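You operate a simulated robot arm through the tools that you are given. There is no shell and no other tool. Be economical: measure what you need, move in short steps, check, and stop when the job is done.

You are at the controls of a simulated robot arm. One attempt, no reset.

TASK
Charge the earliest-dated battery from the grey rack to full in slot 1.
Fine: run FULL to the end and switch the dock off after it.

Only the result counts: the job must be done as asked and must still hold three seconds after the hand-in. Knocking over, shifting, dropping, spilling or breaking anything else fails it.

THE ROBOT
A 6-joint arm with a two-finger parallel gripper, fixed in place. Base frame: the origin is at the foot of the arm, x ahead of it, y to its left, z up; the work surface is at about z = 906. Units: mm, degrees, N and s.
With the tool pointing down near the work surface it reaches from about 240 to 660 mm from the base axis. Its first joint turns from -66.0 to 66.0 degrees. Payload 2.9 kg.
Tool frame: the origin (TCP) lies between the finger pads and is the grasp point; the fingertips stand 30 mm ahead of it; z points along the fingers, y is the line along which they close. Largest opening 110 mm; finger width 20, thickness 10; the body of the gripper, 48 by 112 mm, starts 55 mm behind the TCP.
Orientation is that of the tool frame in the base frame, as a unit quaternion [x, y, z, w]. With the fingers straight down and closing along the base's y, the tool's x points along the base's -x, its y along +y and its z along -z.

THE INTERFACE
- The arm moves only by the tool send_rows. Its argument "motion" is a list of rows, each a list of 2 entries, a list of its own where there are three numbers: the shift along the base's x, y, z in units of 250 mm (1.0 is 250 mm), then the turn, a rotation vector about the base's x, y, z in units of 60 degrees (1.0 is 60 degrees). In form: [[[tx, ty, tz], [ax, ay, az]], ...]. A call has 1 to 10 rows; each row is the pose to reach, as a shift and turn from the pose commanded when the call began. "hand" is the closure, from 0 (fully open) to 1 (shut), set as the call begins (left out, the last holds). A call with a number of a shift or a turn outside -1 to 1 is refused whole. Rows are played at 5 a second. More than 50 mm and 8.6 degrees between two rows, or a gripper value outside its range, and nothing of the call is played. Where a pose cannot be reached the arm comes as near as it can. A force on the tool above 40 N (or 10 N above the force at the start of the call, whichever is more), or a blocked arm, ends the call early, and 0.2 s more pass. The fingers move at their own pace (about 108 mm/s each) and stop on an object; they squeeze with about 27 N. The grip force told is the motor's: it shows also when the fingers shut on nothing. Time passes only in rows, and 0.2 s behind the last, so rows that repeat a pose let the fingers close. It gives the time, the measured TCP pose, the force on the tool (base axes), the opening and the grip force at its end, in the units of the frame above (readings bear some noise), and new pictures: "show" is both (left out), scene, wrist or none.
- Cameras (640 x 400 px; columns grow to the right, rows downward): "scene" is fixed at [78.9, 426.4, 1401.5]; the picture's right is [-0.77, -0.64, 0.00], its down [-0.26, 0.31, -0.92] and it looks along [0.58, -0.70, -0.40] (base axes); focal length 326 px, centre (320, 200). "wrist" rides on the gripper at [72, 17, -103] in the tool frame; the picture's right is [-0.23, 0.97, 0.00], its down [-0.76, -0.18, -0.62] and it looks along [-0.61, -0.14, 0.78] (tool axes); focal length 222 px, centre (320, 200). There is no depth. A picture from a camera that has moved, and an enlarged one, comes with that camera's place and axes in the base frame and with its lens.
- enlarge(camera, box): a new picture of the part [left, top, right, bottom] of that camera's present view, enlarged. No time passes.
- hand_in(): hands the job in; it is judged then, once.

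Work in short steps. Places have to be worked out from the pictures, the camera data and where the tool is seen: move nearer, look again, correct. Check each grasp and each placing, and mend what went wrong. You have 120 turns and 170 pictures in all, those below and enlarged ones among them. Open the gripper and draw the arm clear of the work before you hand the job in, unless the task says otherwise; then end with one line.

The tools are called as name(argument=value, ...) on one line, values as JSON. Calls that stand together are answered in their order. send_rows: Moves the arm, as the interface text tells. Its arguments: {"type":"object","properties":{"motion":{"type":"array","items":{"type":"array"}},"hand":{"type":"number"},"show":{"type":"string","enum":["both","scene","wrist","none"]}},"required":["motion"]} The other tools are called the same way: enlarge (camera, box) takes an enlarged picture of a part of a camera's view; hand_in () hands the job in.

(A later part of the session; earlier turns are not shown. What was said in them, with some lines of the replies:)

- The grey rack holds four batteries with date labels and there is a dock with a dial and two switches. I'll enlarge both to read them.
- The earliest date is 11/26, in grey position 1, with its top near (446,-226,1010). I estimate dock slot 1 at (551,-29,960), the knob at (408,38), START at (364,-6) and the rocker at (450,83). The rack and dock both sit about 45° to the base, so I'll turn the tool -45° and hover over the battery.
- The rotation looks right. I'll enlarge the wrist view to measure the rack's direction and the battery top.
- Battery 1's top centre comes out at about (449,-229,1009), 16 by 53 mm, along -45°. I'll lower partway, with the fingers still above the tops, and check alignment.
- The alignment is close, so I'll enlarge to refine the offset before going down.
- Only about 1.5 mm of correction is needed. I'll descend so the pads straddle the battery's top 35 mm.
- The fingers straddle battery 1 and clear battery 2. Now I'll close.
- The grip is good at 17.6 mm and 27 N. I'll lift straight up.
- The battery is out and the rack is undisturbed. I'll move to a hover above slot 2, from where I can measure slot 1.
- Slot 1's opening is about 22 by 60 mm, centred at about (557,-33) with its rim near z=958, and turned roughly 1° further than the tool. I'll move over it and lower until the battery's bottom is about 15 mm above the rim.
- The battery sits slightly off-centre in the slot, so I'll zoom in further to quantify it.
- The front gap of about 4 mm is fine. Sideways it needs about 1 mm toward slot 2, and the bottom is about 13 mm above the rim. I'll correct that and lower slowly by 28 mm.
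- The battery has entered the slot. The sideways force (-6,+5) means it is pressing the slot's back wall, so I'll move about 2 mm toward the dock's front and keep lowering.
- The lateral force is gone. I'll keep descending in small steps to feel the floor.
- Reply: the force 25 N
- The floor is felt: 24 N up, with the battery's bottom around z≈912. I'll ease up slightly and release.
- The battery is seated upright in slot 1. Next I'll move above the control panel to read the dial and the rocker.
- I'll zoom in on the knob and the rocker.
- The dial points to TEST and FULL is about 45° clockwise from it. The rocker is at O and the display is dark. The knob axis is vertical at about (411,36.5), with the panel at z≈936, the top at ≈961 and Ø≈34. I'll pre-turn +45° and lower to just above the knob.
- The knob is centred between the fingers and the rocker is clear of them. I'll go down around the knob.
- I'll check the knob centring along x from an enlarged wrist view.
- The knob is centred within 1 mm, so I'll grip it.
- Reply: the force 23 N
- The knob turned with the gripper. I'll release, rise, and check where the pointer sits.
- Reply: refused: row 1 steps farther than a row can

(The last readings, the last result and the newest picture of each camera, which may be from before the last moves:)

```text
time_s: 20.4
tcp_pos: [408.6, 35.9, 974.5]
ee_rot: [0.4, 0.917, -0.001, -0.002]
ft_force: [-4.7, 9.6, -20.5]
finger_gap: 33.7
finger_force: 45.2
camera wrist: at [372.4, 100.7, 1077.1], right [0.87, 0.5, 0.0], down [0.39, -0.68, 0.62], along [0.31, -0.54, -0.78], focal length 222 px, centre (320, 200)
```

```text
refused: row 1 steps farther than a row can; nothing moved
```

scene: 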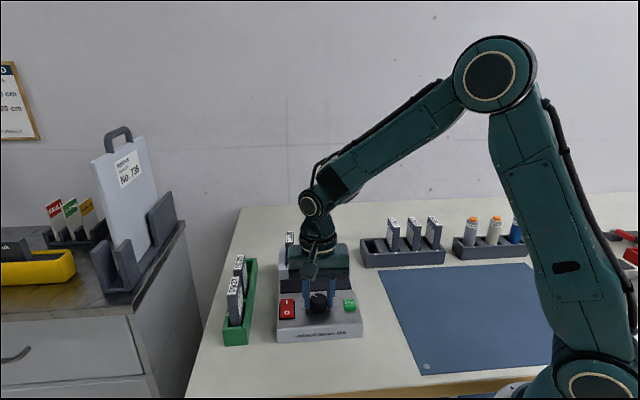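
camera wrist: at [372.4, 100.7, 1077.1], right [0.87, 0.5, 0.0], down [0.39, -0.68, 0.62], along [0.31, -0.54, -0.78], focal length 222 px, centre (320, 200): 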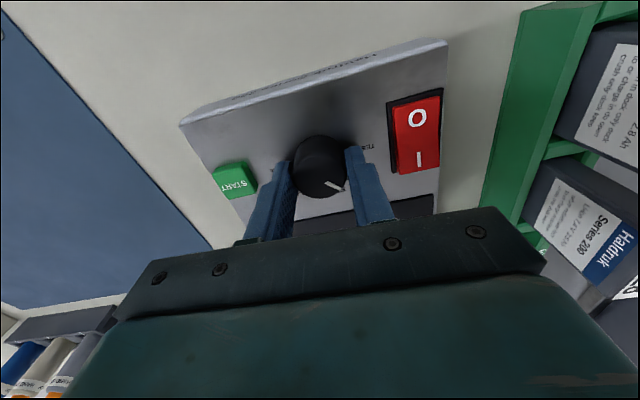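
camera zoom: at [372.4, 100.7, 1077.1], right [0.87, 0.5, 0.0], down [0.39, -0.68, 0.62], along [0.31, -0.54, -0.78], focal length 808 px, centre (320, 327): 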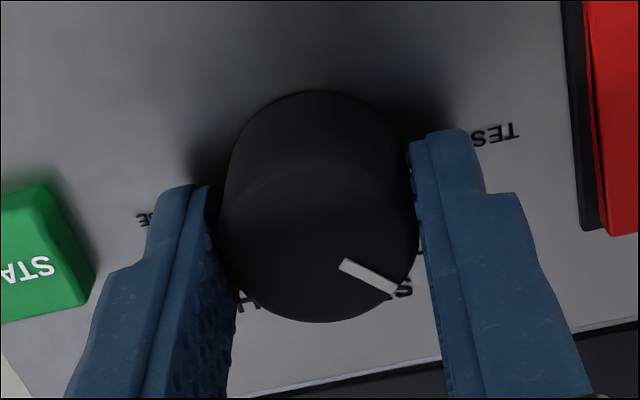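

Turns are counted from the current pose, so this time I'll send zeros.

send_rows(motion=[[[0, 0, 0], [0, 0, 0]], [[0, 0, 0], [0, 0, 0]]], hand=0.55, show="none")

send_rows(motion=[[[0, 0, 0.1], [0, 0, 0]], [[0, 0, 0.25], [0, 0, 0]], [[0, 0, 0.4], [0, 0, 0]], [[0, 0, 0.4], [0, 0, 0]]], show="none")

enlarge(camera="wrist", box=[250, 60, 430, 180])

enlarge(camera="scene", box=[265, 270, 375, 345])

```text
time_s: 21.0
tcp_pos: [410.5, 36.3, 973.7]
ee_rot: [0.4, 0.916, 0.0, 0.001]
ft_force: [1.3, 0.1, 0.4]
finger_gap: 49.6
finger_force: 0.1
```

```text
time_s: 22.0
tcp_pos: [409.6, 34.5, 1075.6]
ee_rot: [0.4, 0.917, -0.001, 0.0]
ft_force: [0.1, 0.0, -0.2]
finger_gap: 49.5
finger_force: 0.0
```

```text
3.33 times, centred on (340, 120) of wrist
camera zoom: at [372.7, 98.7, 1178.8], right [0.87, 0.5, 0.0], down [0.39, -0.68, 0.62], along [0.31, -0.54, -0.78], focal length 740 px, centre (253, 467)
```

zoom: 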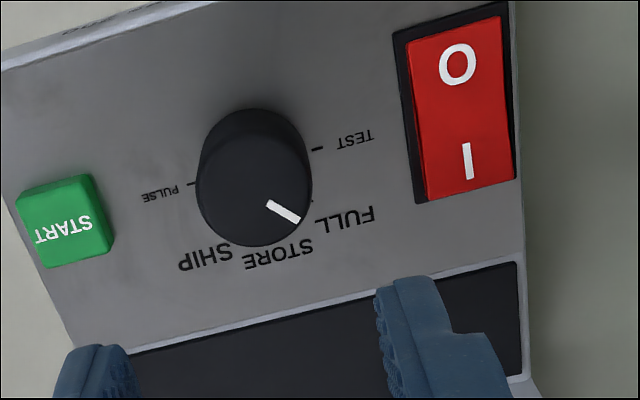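

```text
5.33 times, centred on (320, 308) of scene
camera zoom: at [78.8, 426.4, 1401.5], right [-0.77, -0.64, 0.0], down [-0.26, 0.31, -0.92], along [0.58, -0.7, -0.4], focal length 1736 px, centre (320, -373)
```

zoom: 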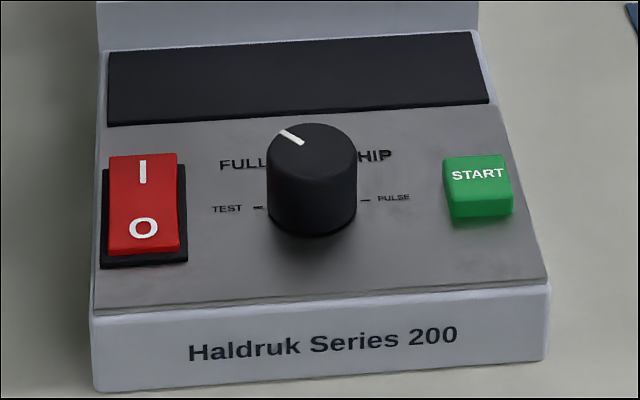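

The pointer is now on FULL to within a couple of degrees, and the display should confirm it. The I end of the rocker is at about (466,71), so I'll hover there with closed fingers.

send_rows(motion=[[[0.112, 0.069, 0], [0, 0, 0]], [[0.224, 0.138, -0.1], [0, 0, 0]], [[0.224, 0.138, -0.27], [0, 0, 0]], [[0.224, 0.138, -0.27], [0, 0, 0]]], hand=1)

enlarge(camera="wrist", box=[240, 80, 420, 220])

enlarge(camera="scene", box=[265, 250, 375, 345])

```text
time_s: 23.0
tcp_pos: [467.9, 71.6, 1007.6]
ee_rot: [0.4, 0.917, -0.001, 0.0]
ft_force: [0.9, -0.1, 0.4]
finger_gap: 0.0
finger_force: 26.6
camera wrist: at [430.6, 136.2, 1111.6], right [0.87, 0.5, 0.0], down [0.39, -0.68, 0.62], along [0.31, -0.54, -0.78], focal length 222 px, centre (320, 200)
```

scene: 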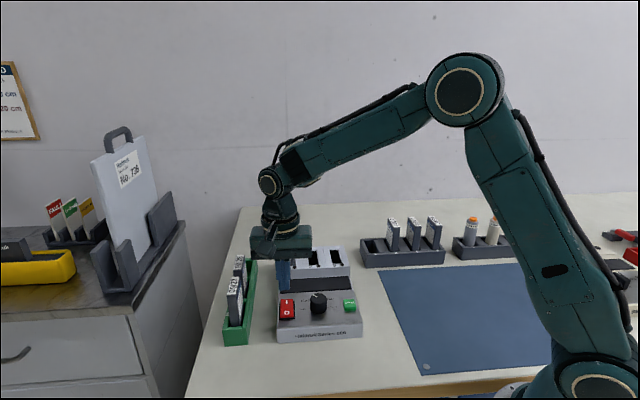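
wrist: 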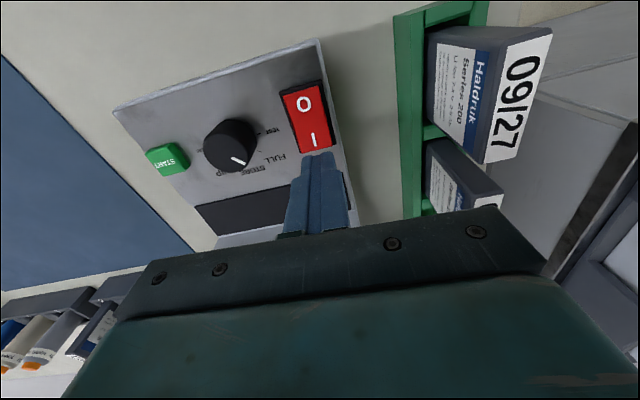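

```text
2.86 times, centred on (330, 150) of wrist
camera zoom: at [430.6, 136.2, 1111.6], right [0.87, 0.5, 0.0], down [0.39, -0.68, 0.62], along [0.31, -0.54, -0.78], focal length 635 px, centre (291, 343)
```

zoom: 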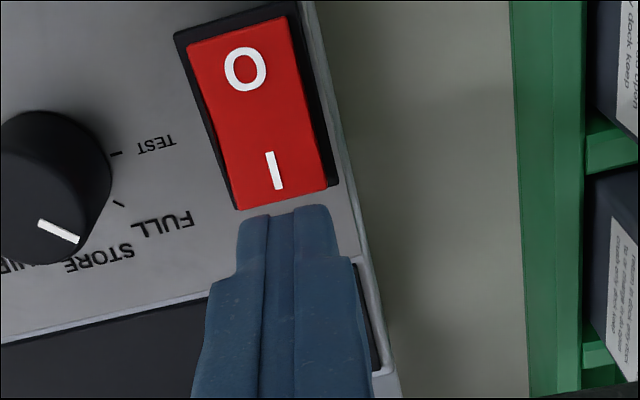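

```text
4.21 times, centred on (320, 298) of scene
camera zoom: at [78.9, 426.4, 1401.5], right [-0.77, -0.64, 0.0], down [-0.26, 0.31, -0.92], along [0.58, -0.7, -0.4], focal length 1370 px, centre (320, -210)
```

zoom: 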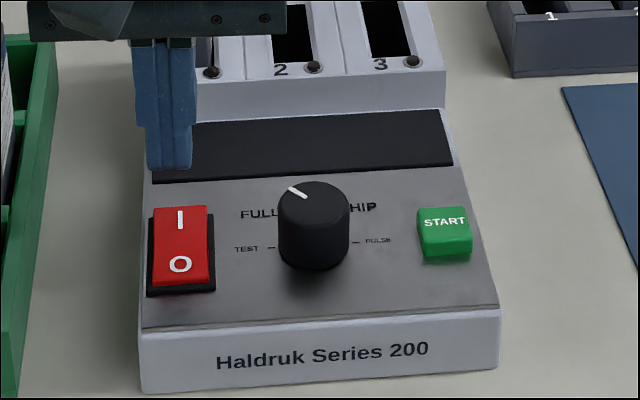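

The finger is 2–3 mm too far to the side and otherwise well over the I end. I'll shift it and press down gently.

send_rows(motion=[[[-0.008, -0.006, -0.06], [0, 0, 0]], [[-0.008, -0.006, -0.08], [0, 0, 0]], [[-0.008, -0.006, -0.095], [0, 0, 0]], [[-0.008, -0.006, -0.11], [0, 0, 0]], [[-0.008, -0.006, -0.12], [0, 0, 0]], [[-0.008, -0.006, -0.13], [0, 0, 0]]])

enlarge(camera="scene", box=[265, 250, 375, 345])

```text
time_s: 24.4
tcp_pos: [463.2, 70.1, 975.8]
ee_rot: [0.4, 0.917, -0.001, 0.001]
ft_force: [-6.9, -3.2, 21.3]
finger_gap: 0.0
finger_force: 27.1
camera wrist: at [426.9, 133.4, 1079.7], right [0.87, 0.5, 0.0], down [0.39, -0.68, 0.62], along [0.31, -0.54, -0.78], focal length 222 px, centre (320, 200)
```

scene: 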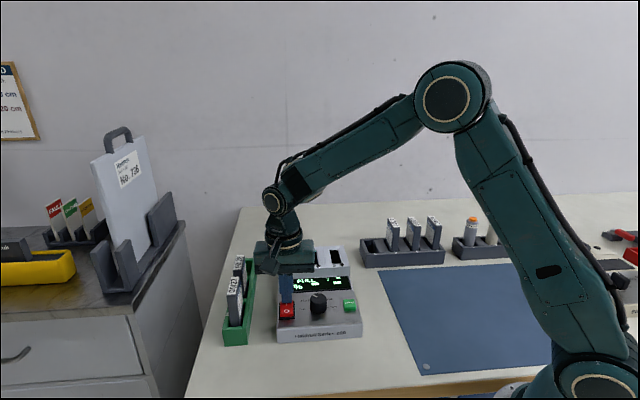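
wrist: 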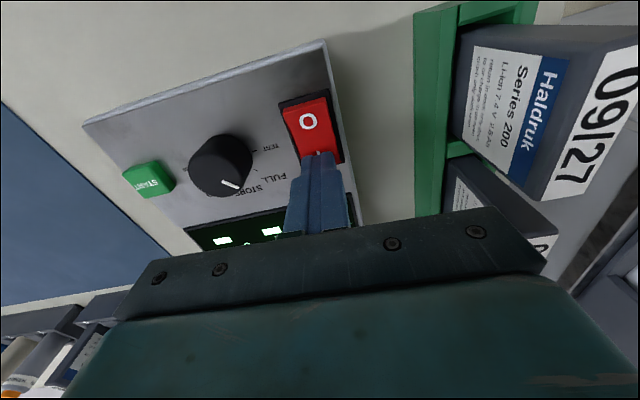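

```text
4.21 times, centred on (320, 298) of scene
camera zoom: at [78.4, 426.2, 1401.5], right [-0.77, -0.64, 0.0], down [-0.26, 0.31, -0.92], along [0.58, -0.7, -0.4], focal length 1370 px, centre (320, -210)
```

zoom: 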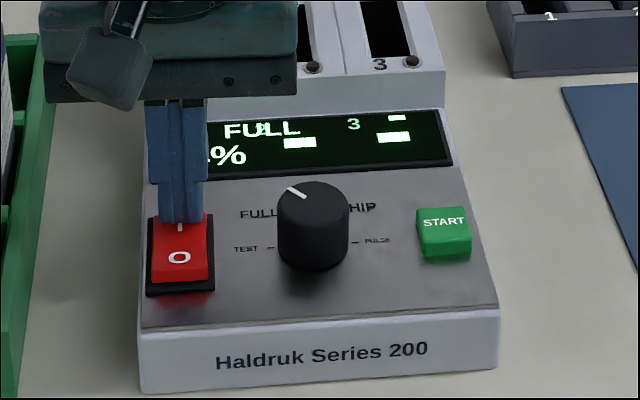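

The dock is on and the display shows FULL. I'll rise and go over START at about (365,-4).

send_rows(motion=[[[0, 0, 0.16], [0, 0, 0]], [[-0.1, -0.074, 0.25], [0, 0, 0]], [[-0.2, -0.148, 0.25], [0, 0, 0]], [[-0.3, -0.222, 0.25], [0, 0, 0]], [[-0.396, -0.294, 0.2], [0, 0, 0]], [[-0.396, -0.294, 0.12], [0, 0, 0]], [[-0.396, -0.294, 0.12], [0, 0, 0]]])

enlarge(camera="wrist", box=[240, 80, 420, 220])

enlarge(camera="scene", box=[265, 250, 375, 345])

```text
time_s: 26.0
tcp_pos: [364.0, -3.4, 1005.0]
ee_rot: [0.4, 0.917, -0.001, -0.001]
ft_force: [0.3, 0.1, 0.0]
finger_gap: 0.0
finger_force: 27.1
camera wrist: at [327.8, 59.8, 1108.5], right [0.87, 0.5, 0.0], down [0.39, -0.68, 0.62], along [0.31, -0.54, -0.78], focal length 222 px, centre (320, 200)
```

scene: 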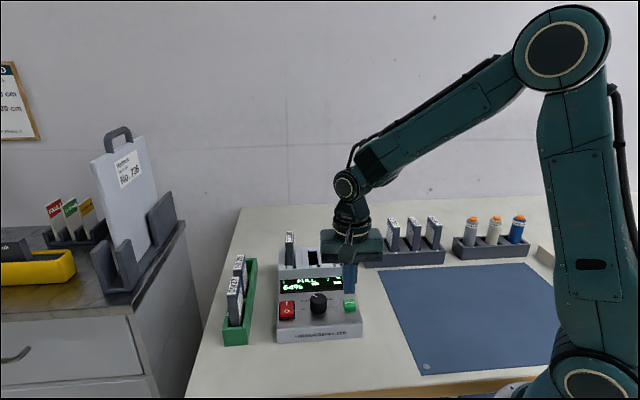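
wrist: 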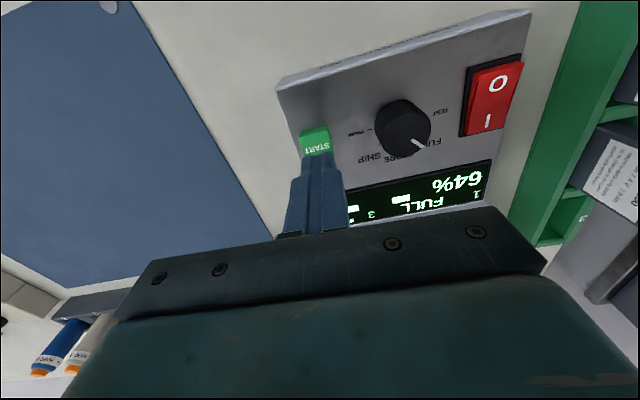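

```text
2.86 times, centred on (330, 150) of wrist
camera zoom: at [327.8, 59.8, 1108.5], right [0.87, 0.5, 0.0], down [0.39, -0.68, 0.62], along [0.31, -0.54, -0.78], focal length 635 px, centre (291, 343)
```

zoom: 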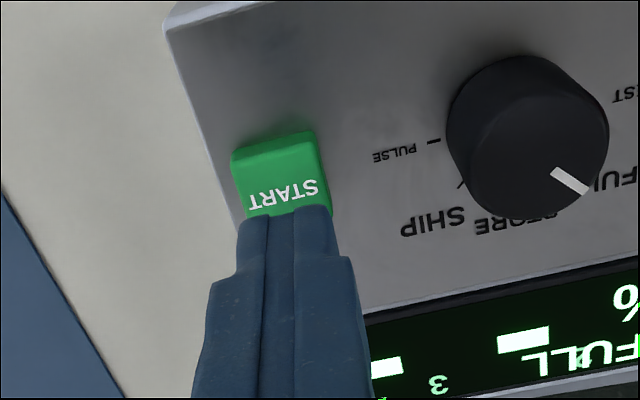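

```text
4.21 times, centred on (320, 298) of scene
camera zoom: at [78.9, 426.4, 1401.5], right [-0.77, -0.64, 0.0], down [-0.26, 0.31, -0.92], along [0.58, -0.7, -0.4], focal length 1370 px, centre (320, -210)
```

zoom: 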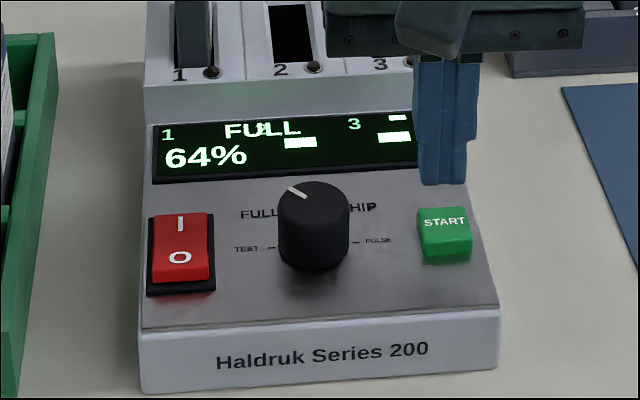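

The display reads slot 1 at 64% with FULL selected, and the finger is over START. I'll press down.

send_rows(motion=[[[-0.006, 0, -0.06], [0, 0, 0]], [[-0.006, 0, -0.085], [0, 0, 0]], [[-0.006, 0, -0.1], [0, 0, 0]], [[-0.006, 0, -0.112], [0, 0, 0]], [[-0.006, 0, -0.122], [0, 0, 0]]], show="none")

enlarge(camera="scene", box=[265, 250, 375, 345])

```text
time_s: 27.2
tcp_pos: [364.8, -3.8, 973.4]
ee_rot: [0.399, 0.917, -0.001, 0.001]
ft_force: [-1.6, -0.8, 2.8]
finger_gap: 0.2
finger_force: 26.8
```

```text
4.21 times, centred on (320, 298) of scene
camera zoom: at [78.8, 426.4, 1401.5], right [-0.77, -0.64, 0.0], down [-0.26, 0.31, -0.92], along [0.58, -0.7, -0.4], focal length 1370 px, centre (320, -210)
```

zoom: 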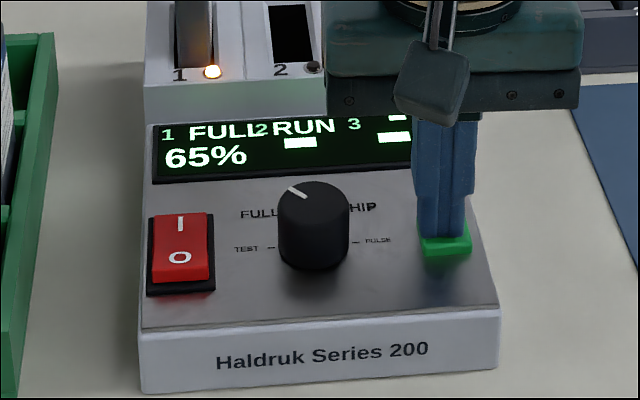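

START registered: "FULL RUN 65%" and the LED is lit. I'll lift off and go hover near the rocker's O end while it charges.

send_rows(motion=[[[0, 0, 0.13], [0, 0, 0]], [[0, 0, 0.27], [0, 0, 0]], [[0.104, 0.128, 0.27], [0, 0, 0]], [[0.208, 0.256, 0.27], [0, 0, 0]], [[0.312, 0.384, 0.27], [0, 0, 0]], [[0.312, 0.384, 0.2], [0, 0, 0]], [[0.312, 0.384, 0.14], [0, 0, 0]], [[0.312, 0.384, 0.14], [0, 0, 0]]], show="wrist")

enlarge(camera="wrist", box=[240, 80, 420, 220])

enlarge(camera="scene", box=[265, 250, 375, 345])

```text
time_s: 29.0
tcp_pos: [441.0, 92.5, 1009.5]
ee_rot: [0.4, 0.916, -0.001, -0.001]
ft_force: [-0.7, 0.1, 0.0]
finger_gap: 0.0
finger_force: 27.0
camera wrist: at [404.6, 155.9, 1113.1], right [0.87, 0.5, 0.0], down [0.39, -0.68, 0.62], along [0.31, -0.54, -0.78], focal length 222 px, centre (320, 200)
```

wrist: 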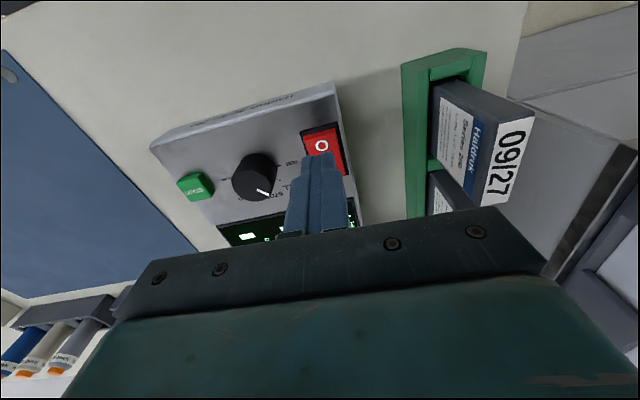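

```text
2.86 times, centred on (330, 150) of wrist
camera zoom: at [404.6, 155.9, 1113.1], right [0.87, 0.5, 0.0], down [0.39, -0.68, 0.62], along [0.31, -0.54, -0.78], focal length 635 px, centre (291, 343)
```

zoom: 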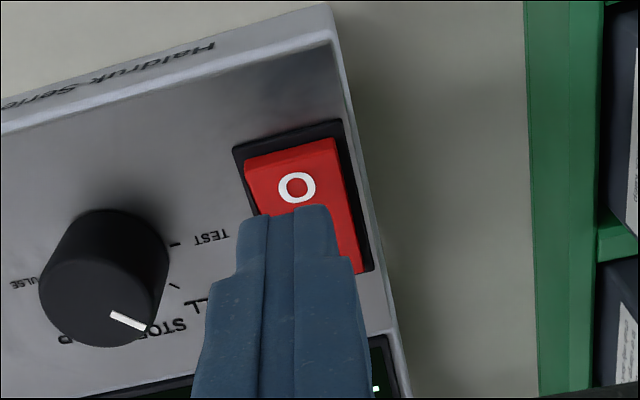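

```text
4.21 times, centred on (320, 298) of scene
camera zoom: at [78.9, 426.4, 1401.5], right [-0.77, -0.64, 0.0], down [-0.26, 0.31, -0.92], along [0.58, -0.7, -0.4], focal length 1370 px, centre (320, -210)
```

zoom: 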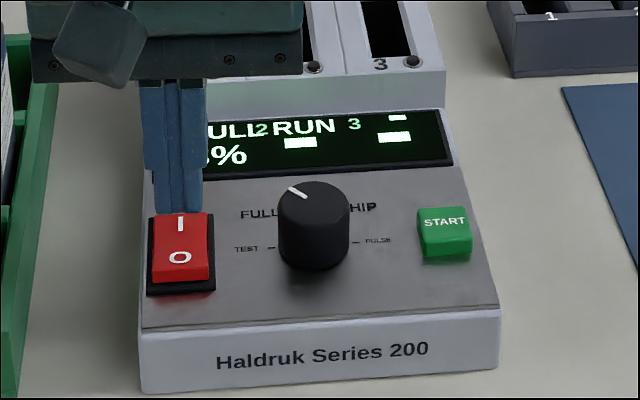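

I'm aligned over O within 2 mm, but the gripper hides the display. I'll rise to watch progress.

send_rows(motion=[[[0.005, 0.004, 0.15], [0, 0, 0]], [[0.005, 0.004, 0.3], [0, 0, 0]], [[0.005, 0.004, 0.45], [0, 0, 0]], [[0.005, 0.004, 0.45], [0, 0, 0]], [[0.005, 0.004, 0.45], [0, 0, 0]], [[0.005, 0.004, 0.45], [0, 0, 0]], [[0.005, 0.004, 0.45], [0, 0, 0]], [[0.005, 0.004, 0.45], [0, 0, 0]], [[0.005, 0.004, 0.45], [0, 0, 0]], [[0.005, 0.004, 0.45], [0, 0, 0]]], show="none")

enlarge(camera="scene", box=[265, 230, 375, 325])

```text
time_s: 31.2
tcp_pos: [444.3, 92.1, 1122.3]
ee_rot: [0.4, 0.917, -0.001, 0.0]
ft_force: [-0.1, -0.4, 1.1]
finger_gap: 0.0
finger_force: 26.8
```

```text
4.21 times, centred on (320, 278) of scene
camera zoom: at [78.9, 426.4, 1401.5], right [-0.77, -0.64, 0.0], down [-0.26, 0.31, -0.92], along [0.58, -0.7, -0.4], focal length 1370 px, centre (320, -126)
```

zoom: 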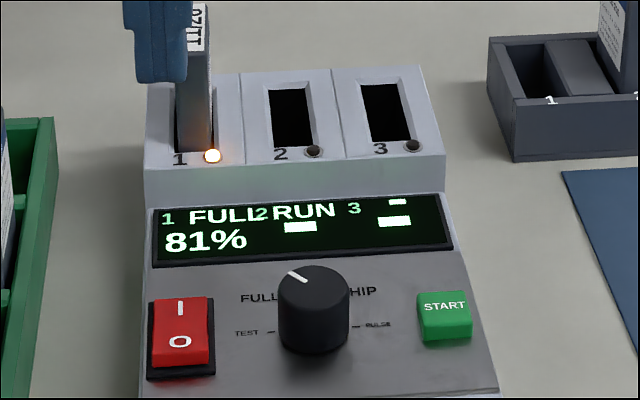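

It reads 81%, rising about 4% per second. I need roughly 5 s more, so I'll wait here.

send_rows(motion=[[[0, 0, 0], [0, 0, 0]], [[0, 0, 0], [0, 0, 0]], [[0, 0, 0], [0, 0, 0]], [[0, 0, 0], [0, 0, 0]], [[0, 0, 0], [0, 0, 0]], [[0, 0, 0], [0, 0, 0]], [[0, 0, 0], [0, 0, 0]], [[0, 0, 0], [0, 0, 0]], [[0, 0, 0], [0, 0, 0]], [[0, 0, 0], [0, 0, 0]]], show="none")

send_rows(motion=[[[0, 0, 0], [0, 0, 0]], [[0, 0, 0], [0, 0, 0]], [[0, 0, 0], [0, 0, 0]], [[0, 0, 0], [0, 0, 0]], [[0, 0, 0], [0, 0, 0]], [[0, 0, 0], [0, 0, 0]], [[0, 0, 0], [0, 0, 0]], [[0, 0, 0], [0, 0, 0]], [[0, 0, 0], [0, 0, 0]], [[0, 0, 0], [0, 0, 0]]], show="none")

send_rows(motion=[[[0, 0, 0], [0, 0, 0]], [[0, 0, 0], [0, 0, 0]], [[0, 0, 0], [0, 0, 0]], [[0, 0, 0], [0, 0, 0]], [[0, 0, 0], [0, 0, 0]]], show="none")

enlarge(camera="scene", box=[265, 230, 375, 325])

```text
time_s: 33.4
tcp_pos: [444.1, 92.4, 1122.0]
ee_rot: [0.399, 0.917, -0.001, 0.0]
ft_force: [-0.3, 0.9, 0.0]
finger_gap: 0.0
finger_force: 27.5
```

```text
time_s: 35.6
tcp_pos: [443.5, 92.5, 1121.9]
ee_rot: [0.399, 0.917, -0.001, 0.001]
ft_force: [-0.6, 0.1, 1.0]
finger_gap: 0.1
finger_force: 27.2
```

```text
time_s: 36.8
tcp_pos: [444.1, 92.3, 1122.3]
ee_rot: [0.399, 0.917, 0.0, -0.001]
ft_force: [0.2, 0.9, -0.1]
finger_gap: 0.1
finger_force: 27.1
```

```text
4.21 times, centred on (320, 278) of scene
camera zoom: at [78.9, 426.4, 1401.5], right [-0.77, -0.64, 0.0], down [-0.26, 0.31, -0.92], along [0.58, -0.7, -0.4], focal length 1370 px, centre (320, -126)
```

zoom: 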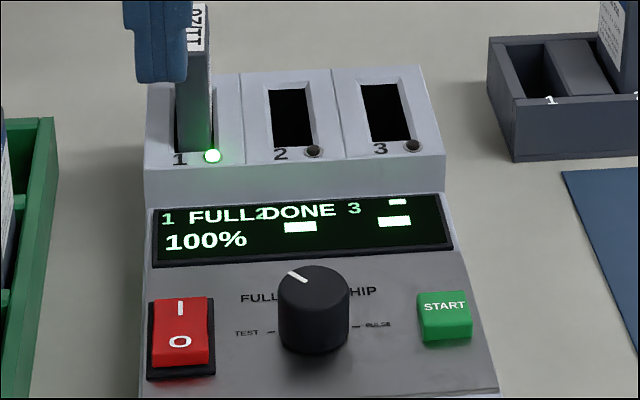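

"FULL DONE 100%" with a green LED. Now I'll press the O end to switch off.

send_rows(motion=[[[-0.006, 0.006, -0.19], [0, 0, 0]], [[-0.006, 0.006, -0.38], [0, 0, 0]], [[-0.006, 0.006, -0.52], [0, 0, 0]], [[-0.006, 0.006, -0.545], [0, 0, 0]], [[-0.006, 0.006, -0.56], [0, 0, 0]], [[-0.006, 0.006, -0.572], [0, 0, 0]], [[-0.006, 0.006, -0.584], [0, 0, 0]], [[-0.006, 0.006, -0.592], [0, 0, 0]]], show="scene")

enlarge(camera="scene", box=[265, 250, 375, 345])

```text
time_s: 38.6
tcp_pos: [441.2, 94.8, 978.2]
ee_rot: [0.401, 0.916, 0.001, 0.002]
ft_force: [-9.8, -2.8, 33.7]
finger_gap: 0.0
finger_force: 27.2
```

scene: 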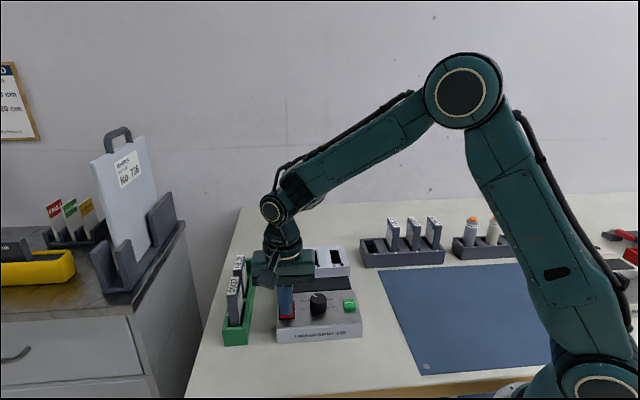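

```text
4.21 times, centred on (320, 298) of scene
camera zoom: at [78.1, 426.2, 1401.6], right [-0.77, -0.64, 0.0], down [-0.26, 0.31, -0.92], along [0.58, -0.7, -0.4], focal length 1370 px, centre (320, -210)
```

zoom: 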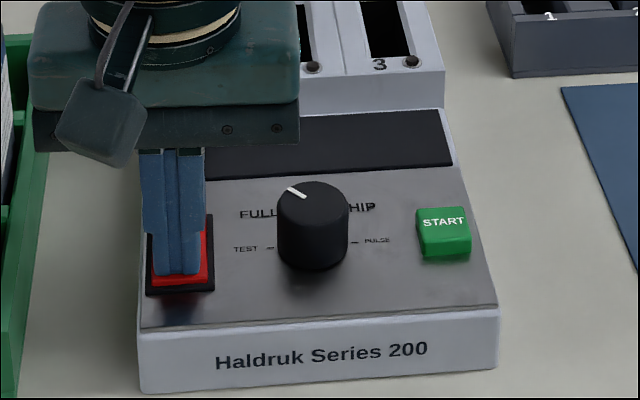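

The display is dark, so the dock is off. I'll lift, draw the arm clear and open the hand up high, then check the scene.

send_rows(motion=[[[0, 0, 0.15], [0, 0, 0]], [[0, 0, 0.33], [0, 0, 0]], [[0, 0, 0.52], [0, 0, 0]], [[0, 0, 0.7], [0, 0, 0]], [[-0.1, -0.1, 0.8], [0, 0, 0]], [[-0.2, -0.2, 0.85], [0, 0, 0]], [[-0.2, -0.35, 0.9], [0, 0, 0]]], show="none")

send_rows(motion=[[[0, 0, 0], [0, 0, 0]], [[0, 0, 0], [0, 0, 0]], [[0, 0, 0], [0, 0, 0]]], hand=0)

enlarge(camera="scene", box=[215, 220, 375, 345])

```text
time_s: 40.2
tcp_pos: [389.3, 8.6, 1196.3]
ee_rot: [0.399, 0.917, -0.001, 0.0]
ft_force: [-0.1, -0.6, -0.3]
finger_gap: 0.0
finger_force: 27.3
```

```text
time_s: 41.0
tcp_pos: [388.8, 8.2, 1196.3]
ee_rot: [0.4, 0.917, -0.001, -0.001]
ft_force: [-0.5, 0.4, -0.4]
finger_gap: 110.1
finger_force: 0.0
camera wrist: at [352.2, 72.5, 1299.5], right [0.87, 0.5, 0.0], down [0.39, -0.68, 0.62], along [0.31, -0.54, -0.78], focal length 222 px, centre (320, 200)
```

scene: 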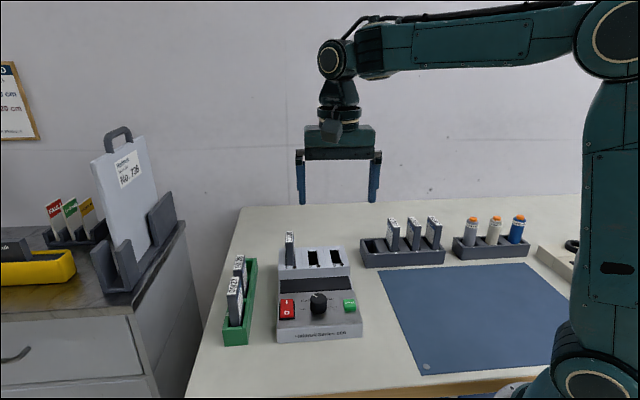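
wrist: 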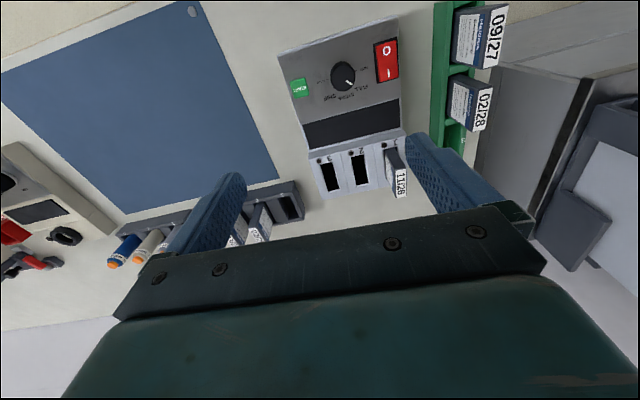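

```text
3.20 times, centred on (295, 282) of scene
camera zoom: at [78.9, 426.4, 1401.5], right [-0.77, -0.64, 0.0], down [-0.26, 0.31, -0.92], along [0.58, -0.7, -0.4], focal length 1042 px, centre (400, -64)
```

zoom: 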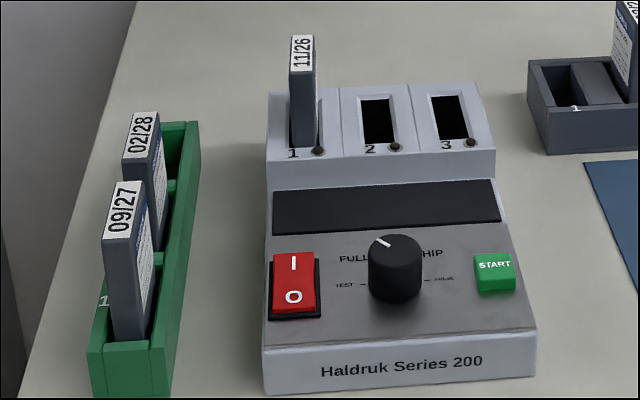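

The battery is in slot 1, the dock is off, everything else is undisturbed, and the arm is clear with its hand open. I'm handing in.

hand_in()

```text
The job is handed in.
```

I charged the 11/26 battery, the earliest-dated in the grey rack, to 100% in slot 1: the FULL run reached DONE, then I switched the dock off and handed the job in.
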